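You operate a simulated robot arm through the tools that you are given. There is no shell and no other tool.

The job below is to be done with a simulated two-armed robot. You get a single attempt, and the scene is never put back.

TASK
Take the teal tea towel from the sideboard end of the table and hang it over the radiator rail.

Only the result counts: the job must be done as asked and must still hold three seconds after the hand-in. Knocking over, shifting, dropping, spilling or breaking anything else fails it. Flat cloth is picked up by pressing the open fingertips on it (5 to 10 N) and closing them slowly along it; thin cloth reads only 2 to 8 mm in the jaws.

THE ROBOT
Two 7-joint arms with two-finger parallel grippers on one trunk, on a base that moves. Base frame: it is fixed to the floor where the robot stands at the start and does not move with it; the origin is under the middle of the robot, x ahead of it, y to its left, z up; the surface under the hand at the start is at about z = 0.75. Units: m, degrees, N and s.
The left shoulder is at the start at [0.07, 0.177, 0.945], the right one opposite. With the tool pointing down near the work surface each hand reaches from about 0.3 to 0.74 m from the robot's upright axis, wherever it stands, measured 20 degrees to its own side. Payload 3.43 kg a hand.
Tool frame (each hand has its own): the origin (TCP) lies between the finger pads and is the grasp point; the fingertips stand 0.03 m ahead of it; z points along the fingers, y is the line along which they close. The gripper opens to 0.094 m. The fingers are 0.028 m wide and 0.01 m thick; the gripper's body (0.05 by 0.096 m) begins 0.055 m behind the TCP.
Orientation is that of the tool frame in the base frame, as [roll, pitch, yaw] about the fixed x, y, z axes, in that order (R = Rz(yaw) Ry(pitch) Rx(roll)). With the fingers straight down and closing along the base's y, the tool's x points along the base's -x, its y along +y and its z along -z.

THE INTERFACE
- The arms move only by the tool arm_command. It takes "left_increments", "right_increments" or both (then of equal length, played together; a hand with none holds still); each is a list of rows, each a list of 7 numbers: the shift along the tool's x, y, z in mm, then the turn, a rotation vector about the tool's x, y, z in degrees, then the finger opening in mm, from 0 to 94. In form: [[x, y, z, wx, wy, wz, claw], ...]. A call has 1 to 20 rows; each row is the pose to reach, as a shift and turn from the pose commanded when the call began, along the tool's axes at that moment. A row lasts 0.2 s, in which the tool goes at most 0.05 m and 8.6 degrees; a call with a longer step from one row to the next is refused whole, and so is a gripper value outside its range. Where a pose cannot be reached the arm comes as near as it can. A force on the tool above 40 N (or 10 N above the force at the start of the call, whichever is more), or a blocked arm, ends the call early, and 0.2 s more pass. The fingers move at their own pace (about 0.153 m/s each) and stop on an object; they squeeze with about 35 N. The grip force told is the motor's: it shows also when the fingers shut on nothing. Time passes only in rows, and 0.2 s behind the last, so rows that repeat a pose let the fingers close. The reply holds the time, the measured pose of the TCP, the force on the tool along the base axes, the opening and the grip force, in the units named above and with some noise, with the torque about the TCP (base axes, N m) and any sound that the robot's microphone picked up.
- Cameras (640 x 400 px; columns grow to the right, rows downward): "scene" is now at [0.1254, 0.0323, 1.2465]; the picture's right is [0.40, -0.91, 0.00], its down [-0.67, -0.29, -0.69] and it looks along [0.63, 0.28, -0.73] (base axes); focal length 291 px, centre (320, 200). "left" rides on the left gripper at [0.076, -0.014, -0.102] in its tool frame; the picture's right is [0.18, 0.98, 0.00], its down [-0.75, 0.14, -0.64] and it looks along [-0.63, 0.12, 0.77] (tool axes); focal length 243 px, centre (320, 200). "right" rides on the right gripper at [0.076, 0.014, -0.102] in its tool frame; the picture's right is [-0.18, 0.98, 0.00], its down [-0.75, -0.14, -0.64] and it looks along [-0.63, -0.12, 0.77] (tool axes); focal length 243 px, centre (320, 200). There is no depth. A picture from a camera that has moved, and an enlarged one, comes with that camera's place and axes in the base frame and with its lens.
- snapshot(camera): a new picture of that camera. It takes no simulated time.
- raise_lower(by): slides the trunk up (or, below 0, down) by that many m; the arms and the scene camera ride with it, the base frame stays. It gives what a move gives, with no picture.
- base_move(legs): drives the robot by 1 to 6 legs, each [ahead, turn to the left] in m and degrees, along the robot's own axes; the way and the turn of a leg run together, so that a leg with both is an arc; at most 1.5 m and 180 degrees a leg. The arms and the cameras ride along, it lands a little off, and it stops where it bumps. It gives what a move gives.
- pan_tilt(pan, tilt): turns the head with the scene camera to pan (to the left, within 86 degrees either way) and tilt (down, from -29 to 69), counted from straight ahead of the robot. It gives what a move gives.
- enlarge(camera, box): a new picture of the part [left, top, right, bottom] of that camera's present view, enlarged. It takes no simulated time.
- sign_off(): hands the job in; it is judged then, once.

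Places have to be worked out from the pictures, the camera data and where the tool is seen. Open the grippers and draw the arms clear of the work before you hand the job in, unless the task says otherwise.

The tools are called after ">>>" by a JSON object that holds its "fn" and its "kwargs". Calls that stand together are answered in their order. arm_command: Moves the arms, as the interface text tells. Its arguments: {"type":"object","properties":{"left_increments":{"type":"array","items":{"type":"array","items":{"type":"number"}}},"right_increments":{"type":"array","items":{"type":"array","items":{"type":"number"}}}},"required":[]} The other tools are called the same way: raise_lower (by) moves the trunk up or down; base_move (legs) drives the base; pan_tilt (pan, tilt) turns the head that bears the scene camera; snapshot (camera) takes a picture; enlarge (camera, box) takes an enlarged picture of a part of a camera's view; sign_off () hands the job in.

At the start:

```text
time_s: 0.0
left_position: [0.437, 0.3917, 0.9826]
left_orientation: [-180.0, 0.1, 180.0]
left_force: [0.9, 0.6, 0.1]
left_moment: [0.0, 0.0, -0.01]
left_finger_gap: 0.0939
left_finger_force: 0.0
right_position: [0.3558, -0.0444, 0.9426]
right_orientation: [179.9, 0.1, -179.9]
right_force: [0.8, 0.3, 1.0]
right_moment: [-0.04, 0.05, 0.02]
right_finger_gap: 0.0941
right_finger_force: 0.0
trunk travel left (down, up): [-0.525, 0.315]
robot x, y, heading: [0.0006, -0.0003, 0.1]
head pan, tilt (commanded): [23.8, 46.6]
```

scene: 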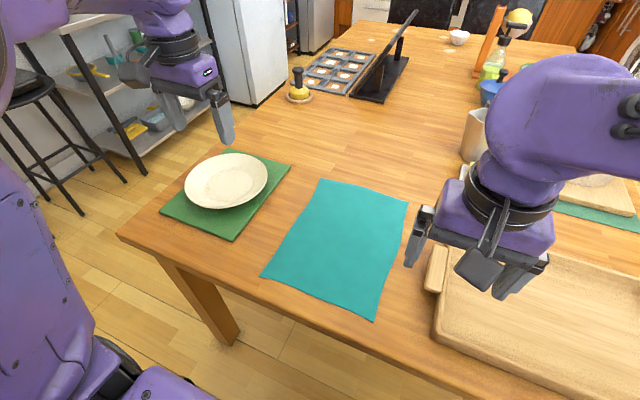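
right: 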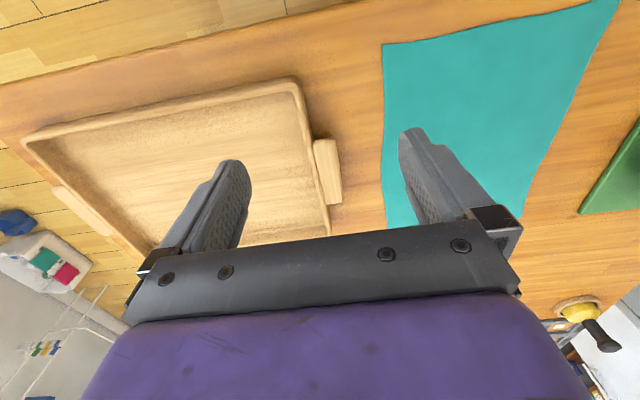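
left: 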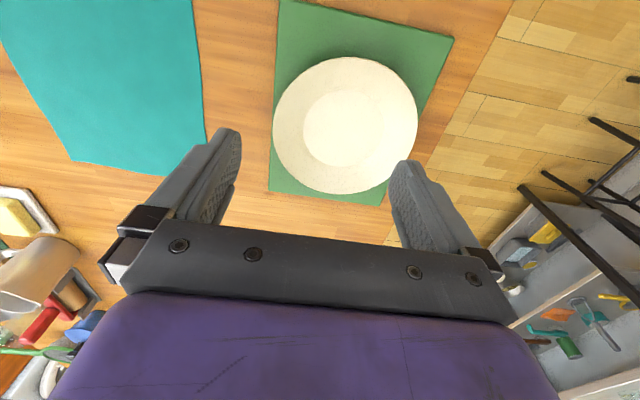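

The pictures show a teal cloth flat on the near end of the table, and another teal edge under a board further right. I'll look around with the head before I decide which towel is at the sideboard end and where the radiator is.

>>> {"fn": "pan_tilt", "kwargs": {"pan": 0, "tilt": 20}}

>>> {"fn": "snapshot", "kwargs": {"camera": "scene"}}

>>> {"fn": "pan_tilt", "kwargs": {"pan": -60, "tilt": 20}}

>>> {"fn": "snapshot", "kwargs": {"camera": "scene"}}

>>> {"fn": "pan_tilt", "kwargs": {"pan": 60, "tilt": 20}}

>>> {"fn": "snapshot", "kwargs": {"camera": "scene"}}

```text
time_s: 0.9
left_position: [0.4363, 0.3922, 0.9821]
left_orientation: [180.0, 0.0, -180.0]
left_force: [0.5, -0.3, -0.5]
left_moment: [-0.04, -0.01, -0.02]
left_finger_gap: 0.0938
left_finger_force: 0.1
right_position: [0.3567, -0.0443, 0.9436]
right_orientation: [180.0, 0.0, -179.9]
right_force: [-0.1, -0.2, 0.4]
right_moment: [-0.01, 0.02, -0.02]
right_finger_gap: 0.0939
right_finger_force: 0.0
trunk travel left (down, up): [-0.525, 0.315]
robot x, y, heading: [-0.0028, -0.0009, 0.0]
head pan, tilt (commanded): [0.0, 20.0]
```

```text
taken
camera scene: at [0.1454, 0.0001, 1.2873], right [0.0, -1.0, 0.0], down [-0.34, 0.0, -0.94], along [0.94, 0.0, -0.34], focal length 291 px, centre (320, 200)
```

scene: 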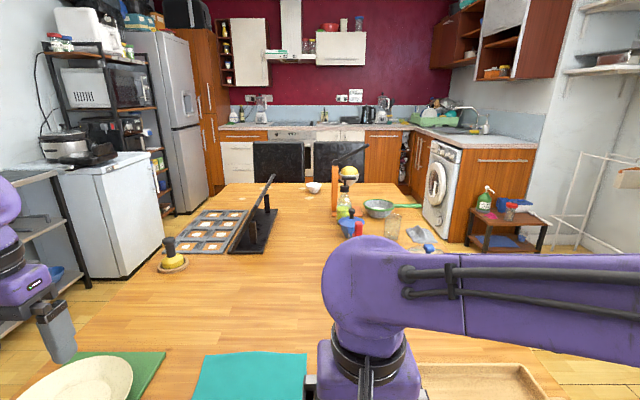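

```text
time_s: 2.2
left_position: [0.4381, 0.3917, 0.9823]
left_orientation: [179.9, 0.0, 180.0]
left_force: [0.6, 0.2, -0.1]
left_moment: [-0.03, -0.01, -0.02]
left_finger_gap: 0.0939
left_finger_force: 0.0
right_position: [0.3562, -0.0451, 0.9433]
right_orientation: [180.0, 0.1, -179.9]
right_force: [0.2, 0.4, -0.5]
right_moment: [-0.01, -0.04, 0.01]
right_finger_gap: 0.094
right_finger_force: 0.0
trunk travel left (down, up): [-0.525, 0.315]
robot x, y, heading: [-0.0006, 0.0019, -0.1]
head pan, tilt (commanded): [-60.0, 20.0]
```

```text
taken
camera scene: at [0.0989, -0.0806, 1.2874], right [-0.87, -0.5, 0.0], down [-0.17, 0.3, -0.94], along [0.47, -0.81, -0.34], focal length 291 px, centre (320, 200)
```

scene: 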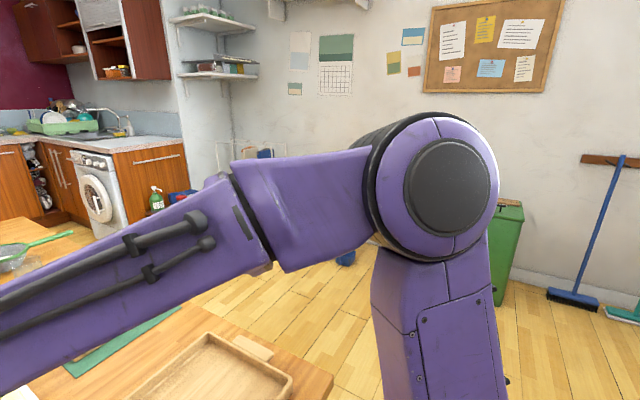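

```text
time_s: 4.2
left_position: [0.4376, 0.3918, 0.9816]
left_orientation: [-179.9, 0.1, -180.0]
left_force: [0.3, -1.1, -0.2]
left_moment: [-0.01, -0.01, 0.05]
left_finger_gap: 0.0942
left_finger_force: 0.0
right_position: [0.3556, -0.0442, 0.944]
right_orientation: [-179.9, 0.0, -179.9]
right_force: [0.0, -0.3, -0.2]
right_moment: [-0.02, -0.02, 0.0]
right_finger_gap: 0.094
right_finger_force: 0.1
trunk travel left (down, up): [-0.525, 0.315]
robot x, y, heading: [0.0004, 0.0023, -0.2]
head pan, tilt (commanded): [60.0, 20.0]
```

```text
taken
camera scene: at [0.0989, 0.0806, 1.2874], right [0.87, -0.5, 0.0], down [-0.17, -0.3, -0.94], along [0.47, 0.81, -0.34], focal length 291 px, centre (320, 200)
```

scene: 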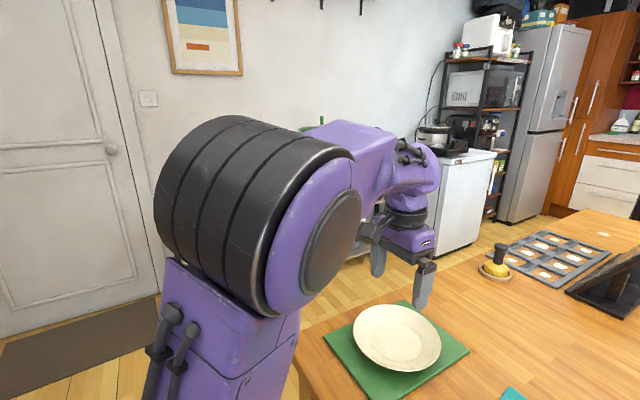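

No radiator or sideboard is in these pictures yet. I'll look further to the sides, and enlarge the white rail structure seen on the right wall.

>>> {"fn": "pan_tilt", "kwargs": {"pan": -30, "tilt": 15}}

>>> {"fn": "snapshot", "kwargs": {"camera": "scene"}}

>>> {"fn": "pan_tilt", "kwargs": {"pan": -86, "tilt": 20}}

>>> {"fn": "snapshot", "kwargs": {"camera": "scene"}}

>>> {"fn": "pan_tilt", "kwargs": {"pan": 86, "tilt": 20}}

>>> {"fn": "snapshot", "kwargs": {"camera": "scene"}}

```text
time_s: 5.9
left_position: [0.436, 0.3916, 0.9815]
left_orientation: [179.9, 0.1, -180.0]
left_force: [-0.1, 0.5, 0.6]
left_moment: [0.03, 0.02, -0.02]
left_finger_gap: 0.094
left_finger_force: 0.1
right_position: [0.3553, -0.0442, 0.9443]
right_orientation: [180.0, 0.0, -179.9]
right_force: [-0.4, 0.0, 0.5]
right_moment: [-0.02, 0.03, -0.01]
right_finger_gap: 0.0942
right_finger_force: 0.0
trunk travel left (down, up): [-0.525, 0.315]
robot x, y, heading: [-0.0007, -0.0034, -0.1]
head pan, tilt (commanded): [-30.0, 15.0]
```

```text
taken
camera scene: at [0.1332, -0.0466, 1.2956], right [-0.5, -0.87, 0.0], down [-0.22, 0.13, -0.97], along [0.84, -0.48, -0.26], focal length 291 px, centre (320, 200)
```

scene: 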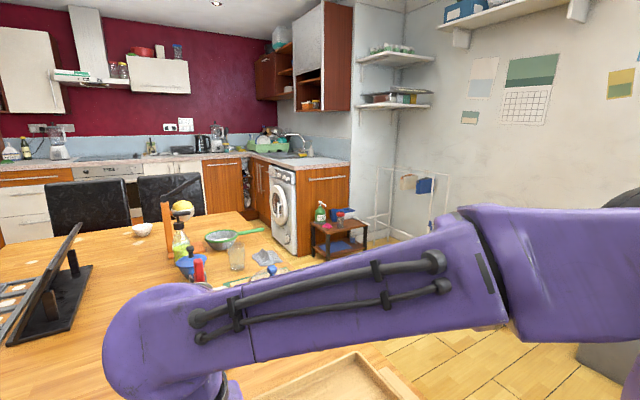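

```text
time_s: 7.1
left_position: [0.4371, 0.3913, 0.9823]
left_orientation: [179.9, 0.0, 180.0]
left_force: [-0.4, -0.1, -0.5]
left_moment: [-0.01, -0.01, 0.01]
left_finger_gap: 0.0942
left_finger_force: 0.0
right_position: [0.3557, -0.0449, 0.944]
right_orientation: [-180.0, 0.0, -180.0]
right_force: [0.5, 0.3, 0.0]
right_moment: [-0.02, 0.03, 0.0]
right_finger_gap: 0.094
right_finger_force: 0.1
trunk travel left (down, up): [-0.525, 0.315]
robot x, y, heading: [0.0059, -0.0023, -0.1]
head pan, tilt (commanded): [-85.9, 20.0]
```

```text
taken
camera scene: at [0.0589, -0.0929, 1.2874], right [-1.0, -0.07, 0.0], down [-0.02, 0.34, -0.94], along [0.07, -0.94, -0.34], focal length 291 px, centre (320, 200)
```

scene: 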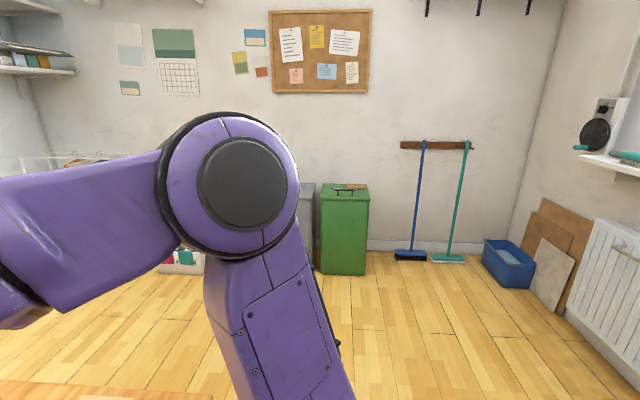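

```text
time_s: 9.7
left_position: [0.4368, 0.392, 0.9822]
left_orientation: [180.0, 0.1, 180.0]
left_force: [0.4, 0.0, -0.4]
left_moment: [0.02, 0.03, 0.01]
left_finger_gap: 0.0939
left_finger_force: 0.1
right_position: [0.3556, -0.0448, 0.9429]
right_orientation: [179.9, 0.0, -179.9]
right_force: [-0.5, 0.5, -0.3]
right_moment: [0.03, 0.0, 0.0]
right_finger_gap: 0.0942
right_finger_force: 0.0
trunk travel left (down, up): [-0.525, 0.315]
robot x, y, heading: [0.0003, 0.0004, -0.0]
head pan, tilt (commanded): [85.9, 20.0]
```

```text
taken
camera scene: at [0.0589, 0.0929, 1.2874], right [1.0, -0.07, 0.0], down [-0.02, -0.34, -0.94], along [0.07, 0.94, -0.34], focal length 291 px, centre (320, 200)
```

scene: 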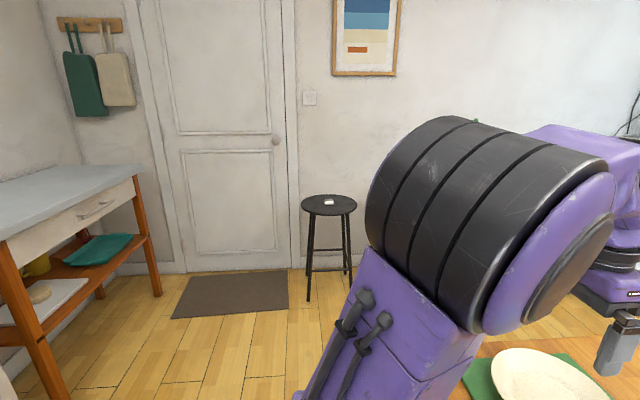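

The sideboard stands behind the robot on the left and the radiator behind on the right (wall near x ≈ -1.5), so the towel at the near end of the table is the right one, at about x 0.33–0.63, y 0.03–0.25. Before picking it I'll back off and turn to study the radiator rail.

>>> {"fn": "base_move", "kwargs": {"legs": [[-0.45, 0]]}}

>>> {"fn": "pan_tilt", "kwargs": {"pan": 0, "tilt": 30}}

>>> {"fn": "snapshot", "kwargs": {"camera": "scene"}}

>>> {"fn": "pan_tilt", "kwargs": {"pan": -86, "tilt": 30}}

>>> {"fn": "snapshot", "kwargs": {"camera": "scene"}}

```text
time_s: 12.4
left_position: [-0.0144, 0.3925, 0.9825]
left_orientation: [180.0, 0.0, -179.6]
left_force: [-0.6, 0.3, -0.7]
left_moment: [0.05, 0.01, 0.03]
left_finger_gap: 0.0939
left_finger_force: 0.0
right_position: [-0.0948, -0.0443, 0.9444]
right_orientation: [-179.9, 0.0, -179.7]
right_force: [-0.4, 0.1, -0.1]
right_moment: [-0.03, 0.0, 0.0]
right_finger_gap: 0.0941
right_finger_force: 0.0
trunk travel left (down, up): [-0.525, 0.315]
robot x, y, heading: [-0.4515, -0.0022, 0.3]
head pan, tilt (commanded): [85.9, 20.0]
```

```text
time_s: 14.0
left_position: [-0.0148, 0.3936, 0.9827]
left_orientation: [-180.0, 0.0, -179.8]
left_force: [-0.4, -0.3, -1.4]
left_moment: [-0.02, -0.03, 0.0]
left_finger_gap: 0.0941
left_finger_force: 0.1
right_position: [-0.0943, -0.0434, 0.9439]
right_orientation: [180.0, 0.1, -179.7]
right_force: [-0.4, -0.2, -0.2]
right_moment: [-0.01, -0.02, 0.01]
right_finger_gap: 0.0942
right_finger_force: 0.0
trunk travel left (down, up): [-0.525, 0.315]
robot x, y, heading: [-0.4529, -0.0013, 0.2]
head pan, tilt (commanded): [0.0, 30.0]
```

```text
taken
camera scene: at [-0.3072, -0.0003, 1.2714], right [0.01, -1.0, 0.0], down [-0.5, 0.0, -0.87], along [0.87, 0.0, -0.5], focal length 291 px, centre (320, 200)
```

scene: 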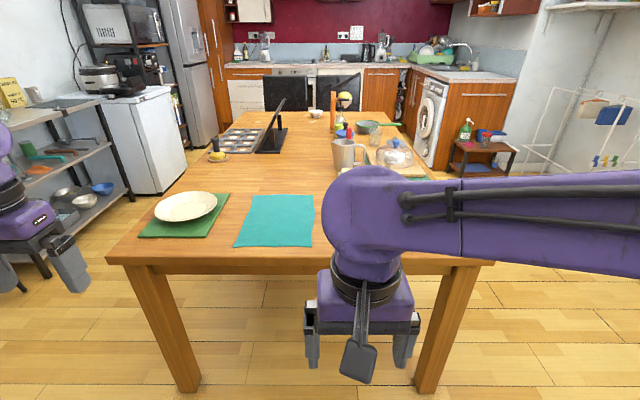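

```text
time_s: 15.6
left_position: [-0.0152, 0.3928, 0.982]
left_orientation: [-180.0, 0.0, -179.7]
left_force: [-0.6, 0.0, 0.1]
left_moment: [0.02, 0.0, -0.05]
left_finger_gap: 0.094
left_finger_force: 0.0
right_position: [-0.0947, -0.0444, 0.9435]
right_orientation: [-180.0, 0.0, -179.7]
right_force: [0.3, -0.3, -0.5]
right_moment: [0.0, -0.04, -0.03]
right_finger_gap: 0.0939
right_finger_force: 0.0
trunk travel left (down, up): [-0.525, 0.315]
robot x, y, heading: [-0.4516, -0.0016, 0.2]
head pan, tilt (commanded): [-85.9, 30.0]
```

```text
taken
camera scene: at [-0.3907, -0.091, 1.2714], right [-1.0, -0.08, 0.0], down [-0.04, 0.5, -0.87], along [0.07, -0.86, -0.5], focal length 291 px, centre (320, 200)
```

scene: 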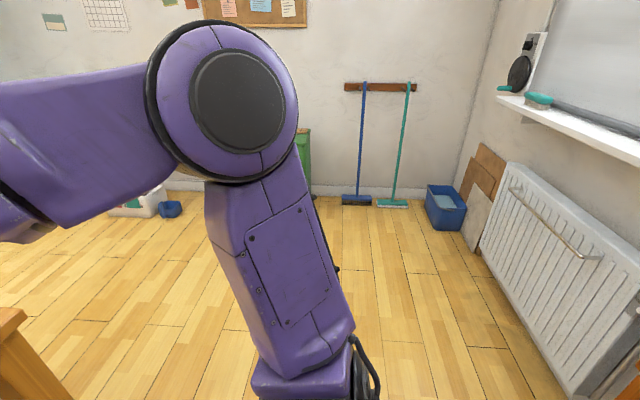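

The rail is a thin bar mounted on the front of the radiator, with a window ledge above. I'll turn right to look straight at it from here.

>>> {"fn": "base_move", "kwargs": {"legs": [[0, -140]]}}

>>> {"fn": "pan_tilt", "kwargs": {"pan": 0, "tilt": 30}}

>>> {"fn": "snapshot", "kwargs": {"camera": "scene"}}

>>> {"fn": "snapshot", "kwargs": {"camera": "left"}}

>>> {"fn": "snapshot", "kwargs": {"camera": "right"}}

```text
time_s: 21.9
left_position: [-0.5661, -0.5759, 0.9822]
left_orientation: [-179.9, 0.0, 36.6]
left_force: [0.8, -0.7, -0.2]
left_moment: [-0.01, -0.02, -0.03]
left_finger_gap: 0.0939
left_finger_force: 0.1
right_position: [-0.7599, -0.178, 0.9442]
right_orientation: [-180.0, 0.0, 36.8]
right_force: [0.2, -1.3, -0.5]
right_moment: [0.03, 0.01, 0.01]
right_finger_gap: 0.094
right_finger_force: 0.1
trunk travel left (down, up): [-0.525, 0.315]
robot x, y, heading: [-0.4496, 0.0038, -143.2]
head pan, tilt (commanded): [-85.9, 30.0]
```

```text
time_s: 23.6
left_position: [-0.5661, -0.5771, 0.9826]
left_orientation: [180.0, 0.1, 36.7]
left_force: [0.8, 0.0, -0.2]
left_moment: [0.03, 0.01, 0.01]
left_finger_gap: 0.0941
left_finger_force: 0.0
right_position: [-0.7616, -0.1789, 0.9425]
right_orientation: [180.0, 0.1, 36.9]
right_force: [0.3, -0.6, 0.3]
right_moment: [-0.02, 0.02, 0.01]
right_finger_gap: 0.0938
right_finger_force: 0.1
trunk travel left (down, up): [-0.525, 0.315]
robot x, y, heading: [-0.4483, -0.0029, -143.0]
head pan, tilt (commanded): [0.0, 30.0]
```

```text
taken
camera scene: at [-0.5604, -0.0853, 1.2714], right [-0.6, 0.8, 0.0], down [0.4, 0.3, -0.87], along [-0.69, -0.52, -0.5], focal length 291 px, centre (320, 200)
```

scene: 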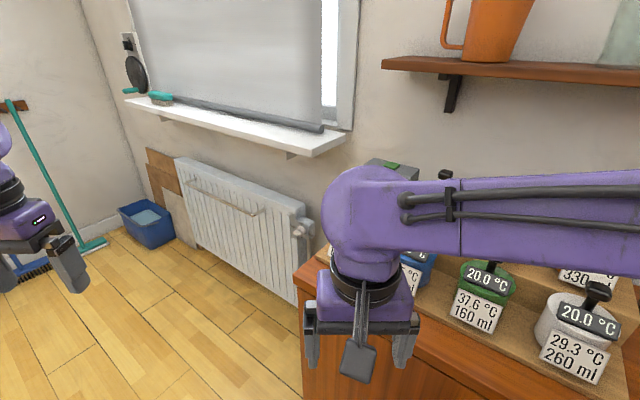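

```text
taken
camera left: at [-0.5127, -0.519, 1.085], right [0.74, -0.68, 0.0], down [-0.52, -0.56, 0.64], along [-0.44, -0.47, -0.77], focal length 243 px, centre (320, 200)
```

left: 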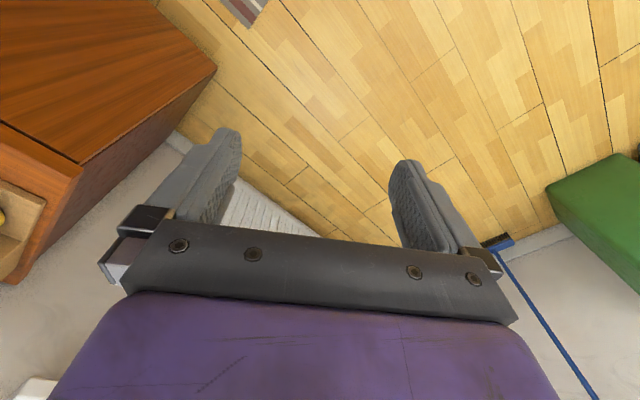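

```text
taken
camera right: at [-0.6917, -0.143, 1.0448], right [0.44, -0.9, 0.0], down [-0.69, -0.34, 0.64], along [-0.58, -0.28, -0.77], focal length 243 px, centre (320, 200)
```

right: 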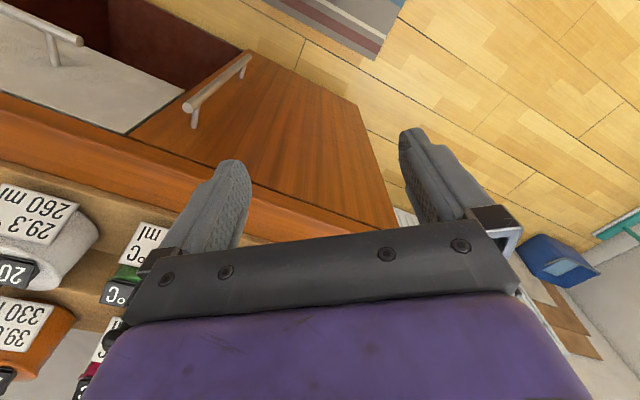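

A second low cabinet with labelled jugs stands beside the radiator, so I must keep clear of it. I triangulate the rail at roughly x ≈ -1.13, y -0.75 to -1.32, z ≈ 0.70. I'll drive round clear of the cabinet and face the radiator for a better look.

>>> {"fn": "base_move", "kwargs": {"legs": [[0, 83], [0.6, 0], [0, -30], [0.5, 0], [0, -90]]}}

>>> {"fn": "pan_tilt", "kwargs": {"pan": 0, "tilt": 30}}

>>> {"fn": "snapshot", "kwargs": {"camera": "scene"}}

>>> {"fn": "snapshot", "kwargs": {"camera": "left"}}

>>> {"fn": "snapshot", "kwargs": {"camera": "right"}}

```text
time_s: 38.3
left_position: [-0.5979, -1.4055, 0.9822]
left_orientation: [180.0, 0.1, -0.8]
left_force: [0.3, -0.3, 0.4]
left_moment: [-0.01, -0.01, -0.02]
left_finger_gap: 0.094
left_finger_force: 0.1
right_position: [-0.5089, -0.971, 0.9426]
right_orientation: [180.0, -0.1, -0.7]
right_force: [0.2, -0.4, 0.2]
right_moment: [-0.04, 0.01, 0.0]
right_finger_gap: 0.0941
right_finger_force: 0.0
trunk travel left (down, up): [-0.525, 0.315]
robot x, y, heading: [-0.1525, -1.0177, 178.9]
head pan, tilt (commanded): [0.0, 30.0]
```

```text
time_s: 38.9
left_position: [-0.5962, -1.4056, 0.9828]
left_orientation: [180.0, 0.1, -0.8]
left_force: [1.0, -0.2, 0.3]
left_moment: [0.03, -0.01, 0.02]
left_finger_gap: 0.094
left_finger_force: 0.0
right_position: [-0.5089, -0.9697, 0.9431]
right_orientation: [180.0, 0.0, -0.7]
right_force: [-0.9, -0.8, -0.2]
right_moment: [0.0, -0.03, 0.0]
right_finger_gap: 0.0937
right_finger_force: 0.1
trunk travel left (down, up): [-0.525, 0.315]
robot x, y, heading: [-0.1522, -1.0227, 179.2]
head pan, tilt (commanded): [0.0, 30.0]
```

```text
taken
camera scene: at [-0.2926, -1.0182, 1.2714], right [0.01, 1.0, 0.0], down [0.5, -0.01, -0.87], along [-0.87, 0.01, -0.5], focal length 291 px, centre (320, 200)
```

scene: 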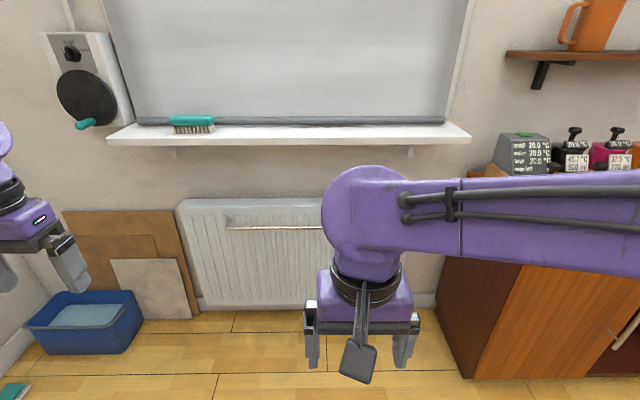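

```text
taken
camera left: at [-0.5195, -1.3918, 1.0851], right [0.17, -0.99, 0.0], down [-0.76, -0.13, 0.64], along [-0.63, -0.11, -0.77], focal length 243 px, centre (320, 200)
```

left: 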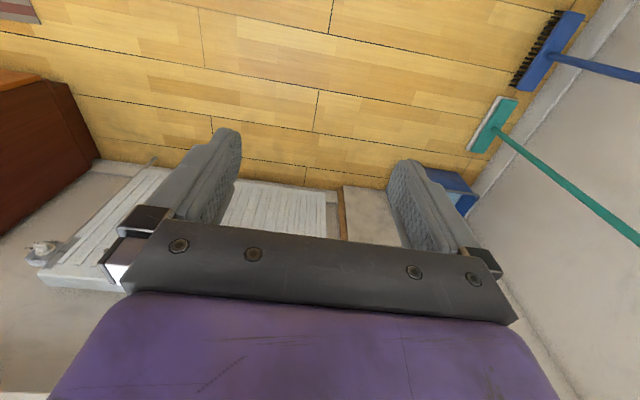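

```text
taken
camera right: at [-0.4329, -0.9849, 1.0448], right [-0.2, -0.98, 0.0], down [-0.75, 0.15, 0.64], along [-0.63, 0.13, -0.77], focal length 243 px, centre (320, 200)
```

right: 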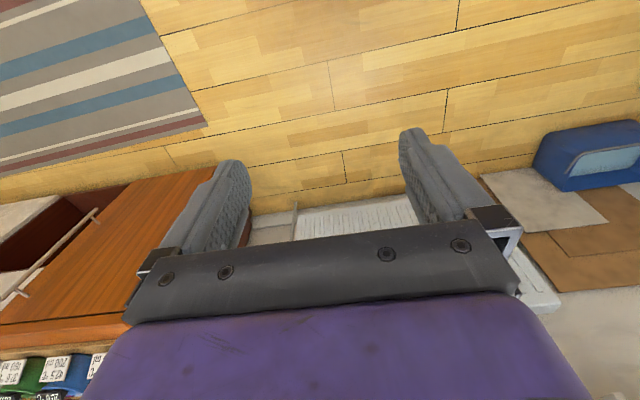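

The rail runs along the front of the radiator (left end about [-1.165, -1.34, 0.67]) and the window ledge overhangs it at z ≈ 1.0. I need exact heights, so I'll take an enlarged view here and then lower the trunk for a second height.

>>> {"fn": "enlarge", "kwargs": {"camera": "scene", "box": [100, 100, 420, 300]}}

>>> {"fn": "raise_lower", "kwargs": {"by": -0.3}}

>>> {"fn": "pan_tilt", "kwargs": {"pan": 0, "tilt": 10}}

>>> {"fn": "snapshot", "kwargs": {"camera": "scene"}}

>>> {"fn": "snapshot", "kwargs": {"camera": "left"}}

```text
2.00 times, centred on (260, 200) of scene
camera zoom: at [-0.2926, -1.0182, 1.2714], right [0.01, 1.0, 0.0], down [0.5, -0.01, -0.87], along [-0.87, 0.01, -0.5], focal length 582 px, centre (440, 200)
```

zoom: 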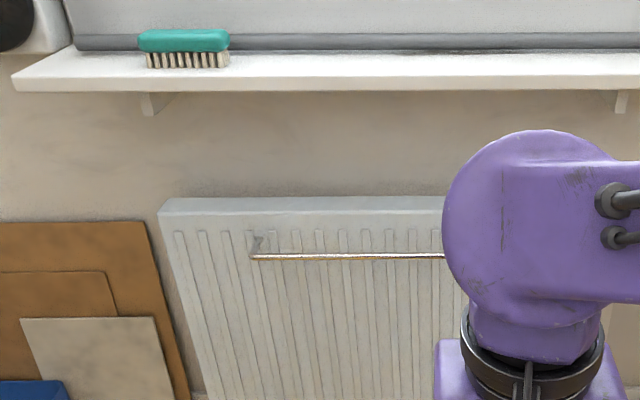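

```text
time_s: 41.9
left_position: [-0.5966, -1.4057, 0.6825]
left_orientation: [-180.0, 0.0, -0.7]
left_force: [0.9, -0.2, -0.2]
left_moment: [-0.02, 0.02, 0.03]
left_finger_gap: 0.0943
left_finger_force: 0.0
right_position: [-0.5088, -0.9707, 0.6445]
right_orientation: [-180.0, 0.0, -0.6]
right_force: [0.1, 0.9, -0.3]
right_moment: [0.01, 0.0, 0.03]
right_finger_gap: 0.094
right_finger_force: 0.1
trunk travel left (down, up): [-0.225, 0.615]
robot x, y, heading: [-0.1552, -1.0209, 179.0]
head pan, tilt (commanded): [0.0, 30.0]
```

```text
time_s: 42.7
left_position: [-0.5961, -1.4051, 0.6822]
left_orientation: [-179.9, -0.1, -0.8]
left_force: [-0.7, -0.6, 0.3]
left_moment: [0.02, 0.01, 0.0]
left_finger_gap: 0.094
left_finger_force: 0.1
right_position: [-0.509, -0.9711, 0.6437]
right_orientation: [-180.0, 0.0, -0.7]
right_force: [-0.3, -0.3, 0.6]
right_moment: [-0.03, -0.03, -0.01]
right_finger_gap: 0.0942
right_finger_force: 0.0
trunk travel left (down, up): [-0.225, 0.615]
robot x, y, heading: [-0.1542, -1.0166, 179.2]
head pan, tilt (commanded): [0.0, 10.0]
```

```text
taken
camera scene: at [-0.2952, -1.0182, 1.0036], right [0.01, 1.0, 0.0], down [0.17, 0.0, -0.98], along [-0.98, 0.01, -0.17], focal length 291 px, centre (320, 200)
```

scene: 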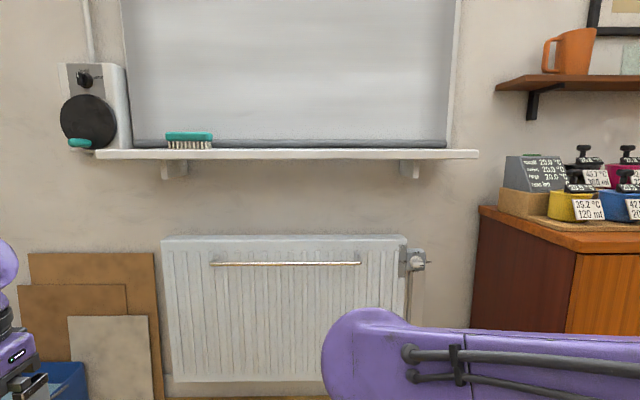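

```text
taken
camera left: at [-0.5195, -1.3919, 0.785], right [0.17, -0.99, 0.0], down [-0.76, -0.13, 0.64], along [-0.63, -0.11, -0.77], focal length 243 px, centre (320, 200)
```

left: 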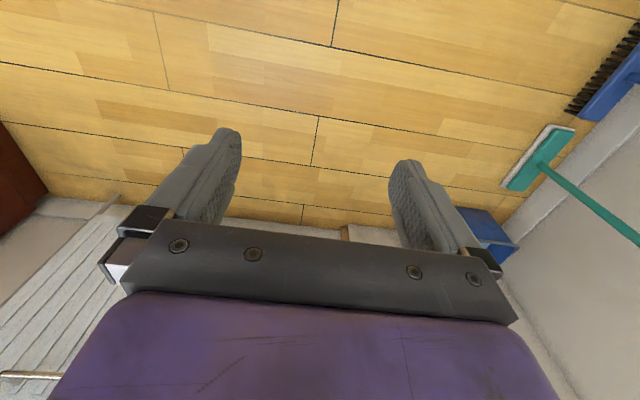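

From the two heights I get the rail at x ≈ -1.16, z ≈ 0.65, y -1.35 to -0.88, standing 6 cm or more off the radiator, and the ledge front at x ≈ -1.13 with its underside at z ≈ 0.976. The towel must hang by its long edge (about 0.22 m drop) to clear. So I'll pick it from the left long side of the table: raise the trunk and drive round there.

>>> {"fn": "raise_lower", "kwargs": {"by": 0.3}}

>>> {"fn": "base_move", "kwargs": {"legs": [[0, -89], [1.0, 0], [0.95, 0]]}}

>>> {"fn": "pan_tilt", "kwargs": {"pan": -70, "tilt": 35}}

>>> {"fn": "snapshot", "kwargs": {"camera": "scene"}}

```text
time_s: 45.7
left_position: [-0.5961, -1.4055, 0.9823]
left_orientation: [179.9, 0.0, -0.8]
left_force: [-0.1, 0.3, -0.4]
left_moment: [0.01, 0.0, 0.02]
left_finger_gap: 0.0939
left_finger_force: 0.0
right_position: [-0.509, -0.9705, 0.9431]
right_orientation: [179.9, -0.1, -0.8]
right_force: [0.3, 0.1, 1.1]
right_moment: [-0.01, 0.0, 0.0]
right_finger_gap: 0.094
right_finger_force: 0.0
trunk travel left (down, up): [-0.525, 0.315]
robot x, y, heading: [-0.1544, -1.0197, 179.2]
head pan, tilt (commanded): [0.0, 10.0]
```

```text
time_s: 59.2
left_position: [-0.5678, 1.362, 0.9821]
left_orientation: [180.0, 0.0, -89.8]
left_force: [0.1, 0.3, 0.1]
left_moment: [-0.01, 0.0, -0.01]
left_finger_gap: 0.0939
left_finger_force: 0.0
right_position: [-0.1304, 1.2829, 0.9435]
right_orientation: [-180.0, 0.0, -89.7]
right_force: [0.2, -0.3, 0.1]
right_moment: [0.01, 0.03, 0.03]
right_finger_gap: 0.0942
right_finger_force: 0.1
trunk travel left (down, up): [-0.525, 0.315]
robot x, y, heading: [-0.1746, 0.9263, 90.2]
head pan, tilt (commanded): [0.0, 10.0]
```

```text
time_s: 60.6
left_position: [-0.5671, 1.3619, 0.9815]
left_orientation: [180.0, -0.1, -89.9]
left_force: [-1.0, 0.3, 0.0]
left_moment: [0.01, 0.02, 0.0]
left_finger_gap: 0.0942
left_finger_force: 0.0
right_position: [-0.1304, 1.2826, 0.9438]
right_orientation: [-180.0, 0.0, -89.7]
right_force: [0.3, -0.1, 0.6]
right_moment: [0.0, 0.01, 0.0]
right_finger_gap: 0.0943
right_finger_force: 0.0
trunk travel left (down, up): [-0.525, 0.315]
robot x, y, heading: [-0.1722, 0.9272, 90.5]
head pan, tilt (commanded): [-70.0, 35.0]
```

```text
taken
camera scene: at [-0.0895, 1.0073, 1.2636], right [0.35, -0.94, 0.0], down [-0.54, -0.2, -0.82], along [0.77, 0.28, -0.57], focal length 291 px, centre (320, 200)
```

scene: 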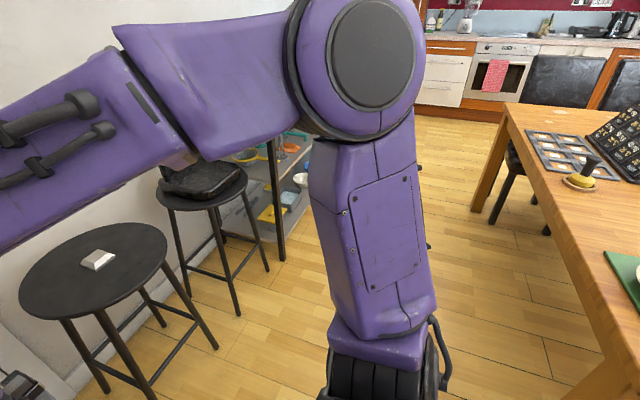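

The side corridor is clear: the stools' front legs stand at y ≈ 1.67. I'll turn to +x, drive to x ≈ 0.48, turn to face the table's left side, and look at the towel.

>>> {"fn": "base_move", "kwargs": {"legs": [[0, -90.4], [0.655, 0], [0, -90]]}}

>>> {"fn": "pan_tilt", "kwargs": {"pan": 0, "tilt": 45}}

>>> {"fn": "snapshot", "kwargs": {"camera": "scene"}}

>>> {"fn": "snapshot", "kwargs": {"camera": "left"}}

>>> {"fn": "snapshot", "kwargs": {"camera": "right"}}

```text
time_s: 72.0
left_position: [0.8489, 0.4603, 0.9828]
left_orientation: [-179.9, 0.1, 87.2]
left_force: [0.2, 0.4, 0.4]
left_moment: [-0.02, -0.01, 0.01]
left_finger_gap: 0.094
left_finger_force: 0.1
right_position: [0.4176, 0.5632, 0.9435]
right_orientation: [180.0, 0.0, 87.2]
right_force: [0.0, -0.1, -0.5]
right_moment: [-0.03, 0.0, -0.02]
right_finger_gap: 0.0938
right_finger_force: 0.0
trunk travel left (down, up): [-0.525, 0.315]
robot x, y, heading: [0.4803, 0.9151, -92.9]
head pan, tilt (commanded): [-70.0, 35.0]
```

```text
time_s: 73.4
left_position: [0.8494, 0.4593, 0.9824]
left_orientation: [-180.0, 0.0, 87.1]
left_force: [-0.5, -0.5, -0.1]
left_moment: [-0.01, 0.01, 0.01]
left_finger_gap: 0.0941
left_finger_force: 0.1
right_position: [0.4176, 0.5624, 0.9426]
right_orientation: [-180.0, 0.0, 87.2]
right_force: [-0.9, -1.4, 0.3]
right_moment: [0.01, -0.03, 0.01]
right_finger_gap: 0.0941
right_finger_force: 0.2
trunk travel left (down, up): [-0.525, 0.315]
robot x, y, heading: [0.4785, 0.9165, -93.0]
head pan, tilt (commanded): [0.0, 45.0]
```

```text
taken
camera scene: at [0.4754, 0.7844, 1.2488], right [-1.0, 0.05, 0.0], down [0.04, 0.71, -0.71], along [-0.04, -0.71, -0.71], focal length 291 px, centre (320, 200)
```

scene: 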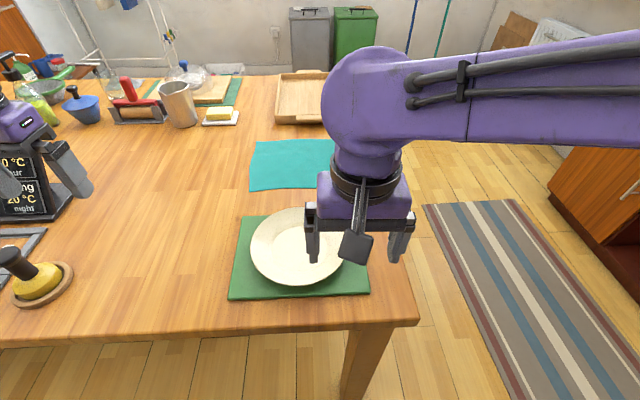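

```text
taken
camera left: at [0.8394, 0.537, 1.0851], right [0.99, 0.13, 0.0], down [0.1, -0.76, 0.64], along [0.09, -0.64, -0.77], focal length 243 px, centre (320, 200)
```

left: 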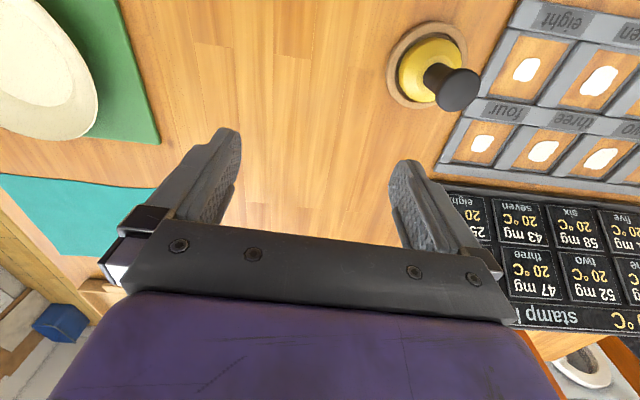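

```text
taken
camera right: at [0.4358, 0.6391, 1.0448], right [0.97, -0.23, 0.0], down [-0.18, -0.75, 0.64], along [-0.15, -0.62, -0.77], focal length 243 px, centre (320, 200)
```

right: 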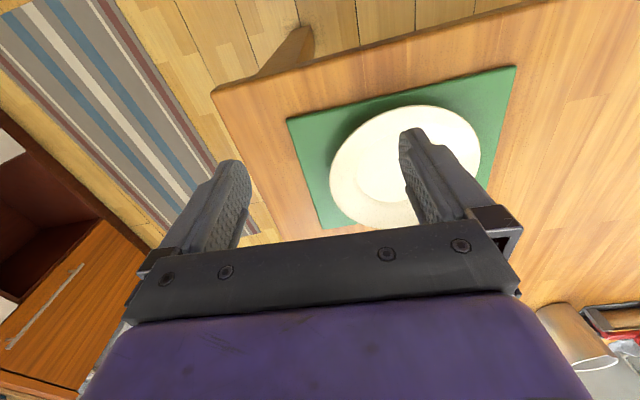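

The towel's near long edge is at y ≈ 0.24, spanning x ≈ 0.33–0.625, and the table edge is at y ≈ 0.59. I'll square up to heading -90 and come about 5 cm closer, which gives the same standoff as at the start.

>>> {"fn": "base_move", "kwargs": {"legs": [[0, 3], [0.045, 0]]}}

>>> {"fn": "snapshot", "kwargs": {"camera": "scene"}}

```text
time_s: 74.7
left_position: [0.8736, 0.4357, 0.9825]
left_orientation: [-180.0, 0.0, 90.2]
left_force: [-0.5, 1.1, 0.4]
left_moment: [0.01, 0.03, 0.0]
left_finger_gap: 0.094
left_finger_force: 0.1
right_position: [0.436, 0.5157, 0.9431]
right_orientation: [-179.9, 0.0, 90.2]
right_force: [0.2, -0.8, -0.5]
right_moment: [0.03, 0.0, -0.01]
right_finger_gap: 0.0941
right_finger_force: 0.1
trunk travel left (down, up): [-0.525, 0.315]
robot x, y, heading: [0.4798, 0.8692, -89.6]
head pan, tilt (commanded): [0.0, 45.0]
```

```text
taken
camera scene: at [0.4828, 0.7393, 1.2487], right [-1.0, 0.0, 0.0], down [0.0, 0.71, -0.71], along [0.0, -0.71, -0.71], focal length 291 px, centre (320, 200)
```

scene: 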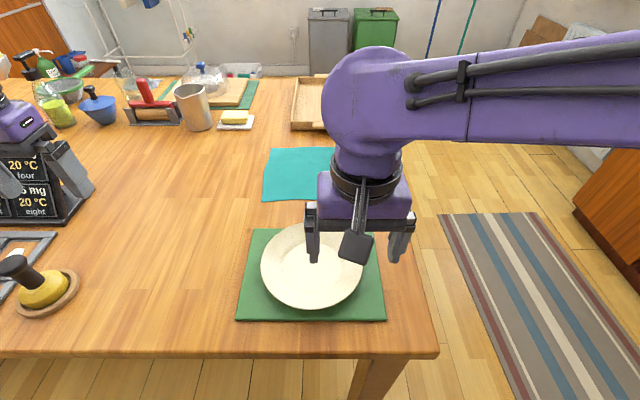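

I'll bring both hands over the towel's near long edge at a safe height (right towards x 0.375, left towards x 0.60) so that the hand cameras can see the edge.

>>> {"fn": "arm_command", "kwargs": {"right_increments": [[-31, -9, 0, 0, 0, 0, 94], [-62, -18, 0, 0, 0, 0, 94], [-93, -27, 0, 0, 0, 0, 94], [-124, -36, 0, 0, 0, 0, 94], [-155, -45, 0, 0, 0, 0, 94], [-186, -54, 0, 0, 0, 0, 94], [-215, -61, 0, 0, 0, 0, 94]], "left_increments": [[-11, -39, 0, 0, 0, 0, 94], [-22, -78, 0, 0, 0, 0, 94], [-33, -117, 0, 0, 0, 0, 94], [-44, -156, 0, 0, 0, 0, 94], [-55, -195, 0, 0, 0, 0, 94], [-66, -234, 0, 0, 0, 0, 94], [-76, -273, 0, 0, 0, 0, 94]]}}

>>> {"fn": "snapshot", "kwargs": {"camera": "scene"}}

>>> {"fn": "snapshot", "kwargs": {"camera": "right"}}

>>> {"fn": "snapshot", "kwargs": {"camera": "left"}}

```text
time_s: 76.3
left_position: [0.6022, 0.3574, 0.9799]
left_orientation: [180.0, -0.1, 90.2]
left_force: [-0.3, -0.2, -0.3]
left_moment: [0.03, -0.02, -0.02]
left_finger_gap: 0.0939
left_finger_force: 0.1
right_position: [0.3771, 0.2988, 0.9411]
right_orientation: [179.9, -0.1, 90.3]
right_force: [0.2, 0.3, 0.4]
right_moment: [0.01, -0.01, 0.0]
right_finger_gap: 0.094
right_finger_force: 0.1
trunk travel left (down, up): [-0.525, 0.315]
robot x, y, heading: [0.4821, 0.8686, -89.8]
head pan, tilt (commanded): [0.0, 45.0]
```

```text
taken
camera scene: at [0.4817, 0.7382, 1.2485], right [-1.0, 0.0, 0.0], down [0.0, 0.71, -0.71], along [0.0, -0.71, -0.71], focal length 291 px, centre (320, 200)
```

scene: 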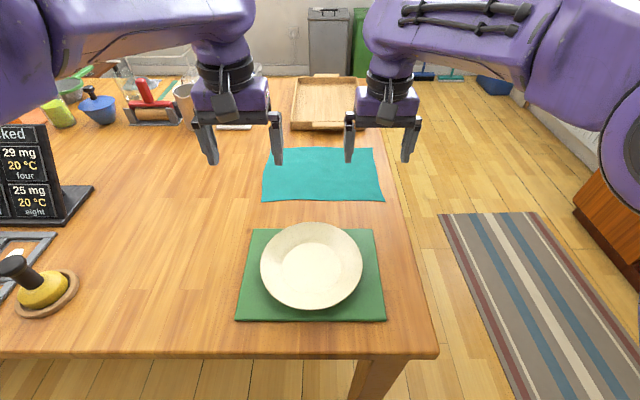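

```text
taken
camera right: at [0.3909, 0.3753, 1.0427], right [0.98, -0.18, 0.0], down [-0.14, -0.76, 0.64], along [-0.11, -0.63, -0.77], focal length 243 px, centre (320, 200)
```

right: 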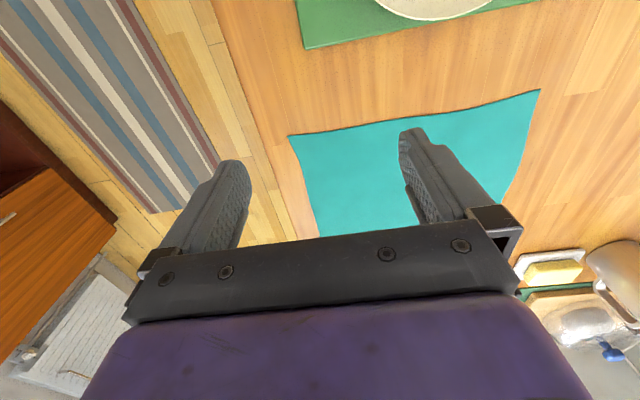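

```text
taken
camera left: at [0.5872, 0.434, 1.0838], right [0.98, 0.19, 0.0], down [0.14, -0.75, 0.64], along [0.12, -0.63, -0.77], focal length 243 px, centre (320, 200)
```

left: 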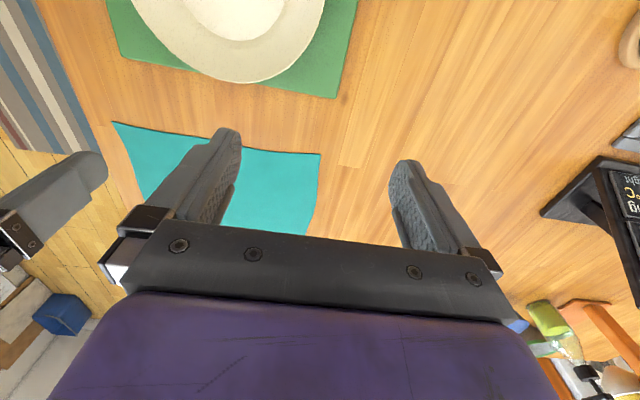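

The near edge lies at y ≈ 0.249 from x 0.329 to 0.622. I'll bring the right hand to hover just above its pinch point (0.372, 0.225) with a 45 mm opening, and the left to hover at (0.58, 0.225).

>>> {"fn": "arm_command", "kwargs": {"right_increments": [[-25, -2, 10, 0, 0, 0, 45], [-50, -4, 25, 0, 0, 0, 45], [-74, -5, 50, 0, 0, 0, 45], [-74, -5, 80, 0, 0, 0, 45], [-74, -5, 110, 0, 0, 0, 45], [-74, -5, 135, 0, 0, 0, 45], [-74, -5, 141, 0, 0, 0, 45], [-74, -5, 141, 0, 0, 0, 45]], "left_increments": [[-25, -4, 10, 0, 0, 0, 45], [-50, -8, 20, 0, 0, 0, 45], [-75, -12, 40, 0, 0, 0, 45], [-100, -16, 60, 0, 0, 0, 45], [-120, -20, 80, 0, 0, 0, 45], [-132, -22, 100, 0, 0, 0, 45], [-132, -22, 120, 0, 0, 0, 45], [-132, -22, 120, 0, 0, 0, 45]]}}

>>> {"fn": "snapshot", "kwargs": {"camera": "right"}}

>>> {"fn": "snapshot", "kwargs": {"camera": "scene"}}

```text
time_s: 78.1
left_position: [0.58, 0.2272, 0.8617]
left_orientation: [-180.0, 0.0, 90.2]
left_force: [1.0, 0.4, 0.4]
left_moment: [-0.01, 0.01, 0.02]
left_finger_gap: 0.0452
left_finger_force: 0.1
right_position: [0.372, 0.2275, 0.8005]
right_orientation: [179.9, 0.0, 90.3]
right_force: [-0.2, -0.9, 0.2]
right_moment: [-0.02, 0.02, -0.01]
right_finger_gap: 0.0452
right_finger_force: 0.0
trunk travel left (down, up): [-0.525, 0.315]
robot x, y, heading: [0.4821, 0.8694, -90.0]
head pan, tilt (commanded): [0.0, 45.0]
```

```text
taken
camera right: at [0.3857, 0.3035, 0.9022], right [0.98, -0.18, 0.0], down [-0.14, -0.75, 0.64], along [-0.12, -0.63, -0.77], focal length 243 px, centre (320, 200)
```

right: 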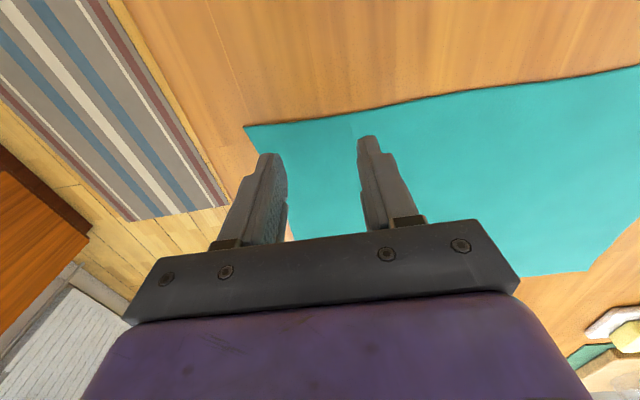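

```text
taken
camera scene: at [0.4827, 0.74, 1.2487], right [-1.0, 0.0, 0.0], down [0.0, 0.71, -0.71], along [0.0, -0.71, -0.71], focal length 291 px, centre (320, 200)
```

scene: 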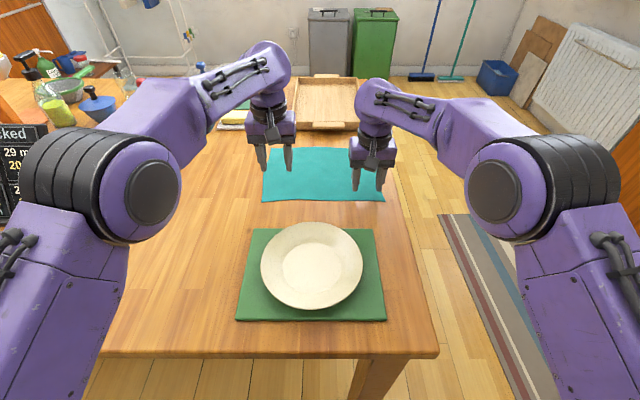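

The right fingertips hover over the cloth just inside its edge. I'll lower the right hand in small steps until I feel contact.

>>> {"fn": "arm_command", "kwargs": {"right_increments": [[2, 0, 4, 0, 0, 0, 45], [2, 0, 8, 0, 0, 0, 45], [2, 0, 12, 0, 0, 0, 45], [2, 0, 15, 0, 0, 0, 45], [2, 0, 17, 0, 0, 0, 45]]}}

```text
time_s: 79.3
left_position: [0.5799, 0.2274, 0.8607]
left_orientation: [180.0, 0.0, 90.2]
left_force: [0.8, 0.0, -0.6]
left_moment: [-0.04, -0.01, 0.02]
left_finger_gap: 0.045
left_finger_force: 0.1
right_position: [0.3708, 0.2293, 0.7859]
right_orientation: [-180.0, 0.0, 90.3]
right_force: [0.4, -0.1, -0.3]
right_moment: [-0.02, -0.02, 0.01]
right_finger_gap: 0.0452
right_finger_force: 0.1
trunk travel left (down, up): [-0.525, 0.315]
robot x, y, heading: [0.4817, 0.8749, -90.0]
head pan, tilt (commanded): [0.0, 45.0]
```

No contact yet at TCP z 0.786. I continue down by about 1.5 mm per row.

>>> {"fn": "arm_command", "kwargs": {"right_increments": [[-3, 0, 1.5, 0, 0, 0, 45], [-3, 0, 3, 0, 0, 0, 45], [-3, 0, 4.5, 0, 0, 0, 45], [-3, 0, 6, 0, 0, 0, 45]]}}

```text
time_s: 80.3
left_position: [0.5796, 0.2286, 0.8622]
left_orientation: [180.0, 0.1, 90.2]
left_force: [0.0, 0.1, 0.5]
left_moment: [-0.01, 0.03, 0.02]
left_finger_gap: 0.0451
left_finger_force: 0.0
right_position: [0.3722, 0.2267, 0.7813]
right_orientation: [180.0, 0.4, 90.1]
right_force: [-2.0, 0.0, 12.3]
right_moment: [0.04, 0.18, 0.0]
right_finger_gap: 0.0452
right_finger_force: 0.1
trunk travel left (down, up): [-0.525, 0.315]
robot x, y, heading: [0.4792, 0.8734, -89.5]
head pan, tilt (commanded): [0.0, 45.0]
```

Contact: about 12 N at TCP z 0.781, slightly more than wanted. I ease off 1 mm to get about 8 N and close the right fingers slowly along the cloth.

>>> {"fn": "arm_command", "kwargs": {"right_increments": [[0, 0, -1, 0, 0, 0, 45], [0, 0, -1, 0, 0, 0, 43], [0, 0, -1, 0, 0, 0, 40], [0, 0, -1, 0, 0, 0, 37], [0, 0, -1, 0, 0, 0, 34], [0, 0, -1, 0, 0, 0, 31], [0, 0, -1, 0, 0, 0, 28], [0, 0, -1, 0, 0, 0, 25], [0, 0, -1, 0, 0, 0, 22]]}}

>>> {"fn": "snapshot", "kwargs": {"camera": "right"}}

```text
time_s: 82.3
left_position: [0.5809, 0.2281, 0.8626]
left_orientation: [180.0, 0.1, 90.2]
left_force: [1.2, -0.4, -0.2]
left_moment: [-0.02, -0.02, 0.03]
left_finger_gap: 0.0454
left_finger_force: 0.1
right_position: [0.3718, 0.226, 0.7811]
right_orientation: [-179.9, 0.1, 90.3]
right_force: [0.8, 0.7, 14.1]
right_moment: [0.07, 0.05, -0.02]
right_finger_gap: 0.0206
right_finger_force: 0.1
trunk travel left (down, up): [-0.525, 0.315]
robot x, y, heading: [0.4806, 0.8734, -90.2]
head pan, tilt (commanded): [0.0, 45.0]
```

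```text
taken
camera right: at [0.3866, 0.3044, 0.8827], right [0.98, -0.18, 0.0], down [-0.14, -0.75, 0.64], along [-0.12, -0.63, -0.77], focal length 243 px, centre (320, 200)
```

right: 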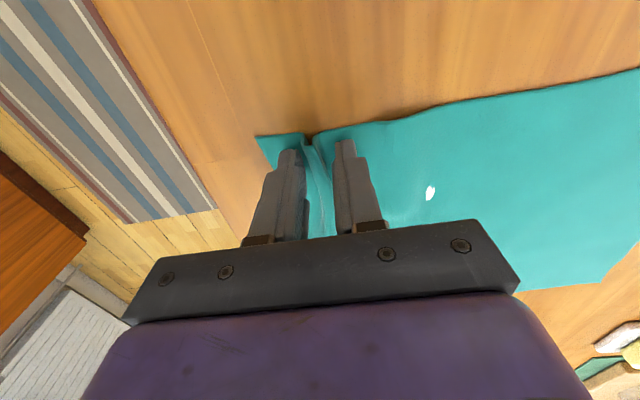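

The cloth is gathering into a pleat between the right fingers. A white spot has appeared on the towel at (430,192), so I'll zoom in on it before going on.

>>> {"fn": "enlarge", "kwargs": {"camera": "right", "box": [250, 100, 570, 300]}}

>>> {"fn": "enlarge", "kwargs": {"camera": "scene", "box": [240, 110, 400, 210]}}

```text
2.00 times, centred on (410, 200) of right
camera zoom: at [0.3866, 0.3044, 0.8827], right [0.98, -0.18, 0.0], down [-0.14, -0.75, 0.64], along [-0.12, -0.63, -0.77], focal length 485 px, centre (140, 200)
```

zoom: 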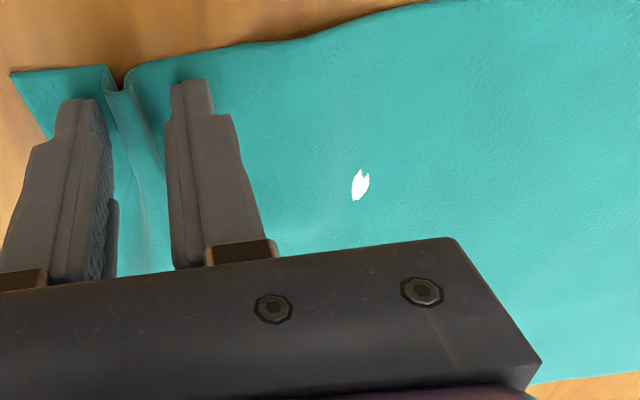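

```text
4.00 times, centred on (320, 160) of scene
camera zoom: at [0.4832, 0.7423, 1.249], right [-1.0, 0.0, 0.0], down [0.0, 0.71, -0.71], along [0.0, -0.71, -0.71], focal length 1164 px, centre (320, 360)
```

zoom: 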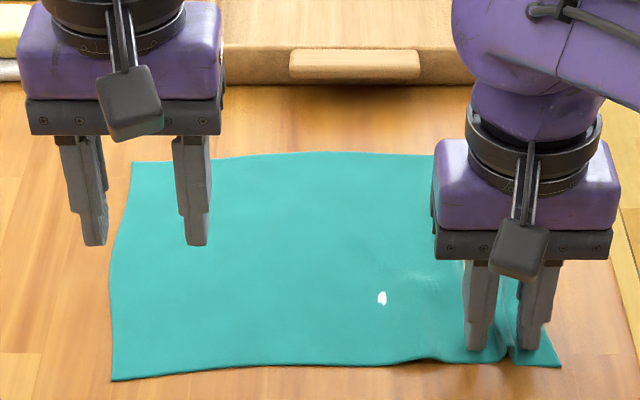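

A small white patch shows through the cloth at about (0.442, 0.189), so something thin may lie under the towel. I'll drag the cloth as little as possible and lift straight up. I ease the press another 1 mm and finish closing the right fingers.

>>> {"fn": "arm_command", "kwargs": {"right_increments": [[0, 0, -1, 0, 0, 0, 20], [0, 0, -1.5, 0, 0, 0, 17], [0, 0, -1.5, 0, 0, 0, 14], [0, 0, -1.5, 0, 0, 0, 11], [0, 0, -1.5, 0, 0, 0, 8], [0, 0, -1.5, 0, 0, 0, 5], [0, 0, -1.5, 0, 0, 0, 2], [0, 0, -1.5, 0, 0, 0, 0], [0, 0, -1.5, 0, 0, 0, 0], [0, 0, -1.5, 0, 0, 0, 0]]}}

>>> {"fn": "snapshot", "kwargs": {"camera": "right"}}

>>> {"fn": "enlarge", "kwargs": {"camera": "scene", "box": [240, 110, 400, 210]}}

```text
time_s: 84.5
left_position: [0.5796, 0.2277, 0.8618]
left_orientation: [180.0, 0.0, 90.1]
left_force: [-0.4, 0.2, -0.5]
left_moment: [0.01, -0.01, -0.02]
left_finger_gap: 0.0448
left_finger_force: 0.2
right_position: [0.3717, 0.2257, 0.7828]
right_orientation: [-180.0, -0.1, 90.2]
right_force: [0.3, 0.6, 2.3]
right_moment: [0.01, -0.01, 0.04]
right_finger_gap: 0.0025
right_finger_force: 34.8
trunk travel left (down, up): [-0.525, 0.315]
robot x, y, heading: [0.4826, 0.8709, -89.5]
head pan, tilt (commanded): [0.0, 45.0]
```

```text
taken
camera right: at [0.3864, 0.3029, 0.8832], right [0.98, -0.18, 0.0], down [-0.14, -0.75, 0.64], along [-0.12, -0.63, -0.77], focal length 243 px, centre (320, 200)
```

right: 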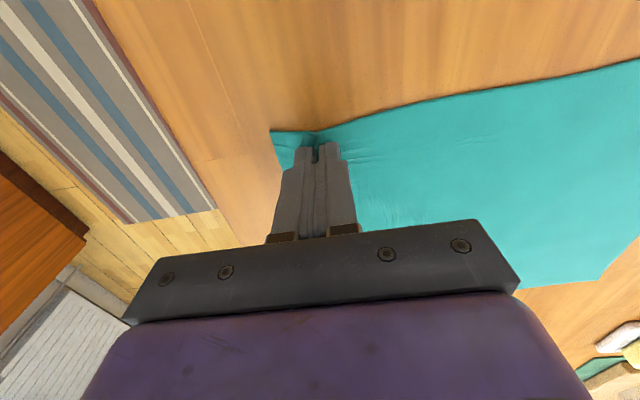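

```text
4.00 times, centred on (320, 160) of scene
camera zoom: at [0.4828, 0.7405, 1.2488], right [-1.0, 0.0, 0.0], down [0.0, 0.71, -0.71], along [0.0, -0.71, -0.71], focal length 1164 px, centre (320, 360)
```

zoom: 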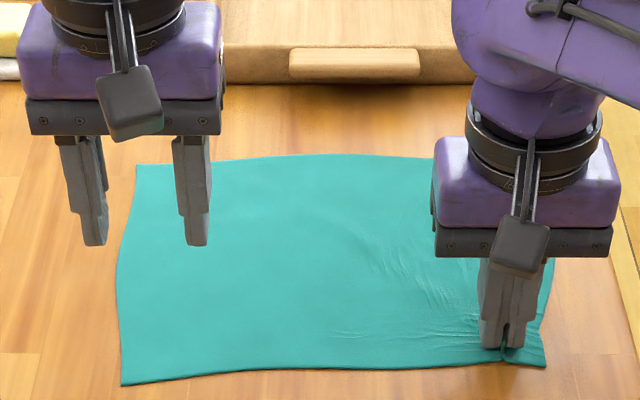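

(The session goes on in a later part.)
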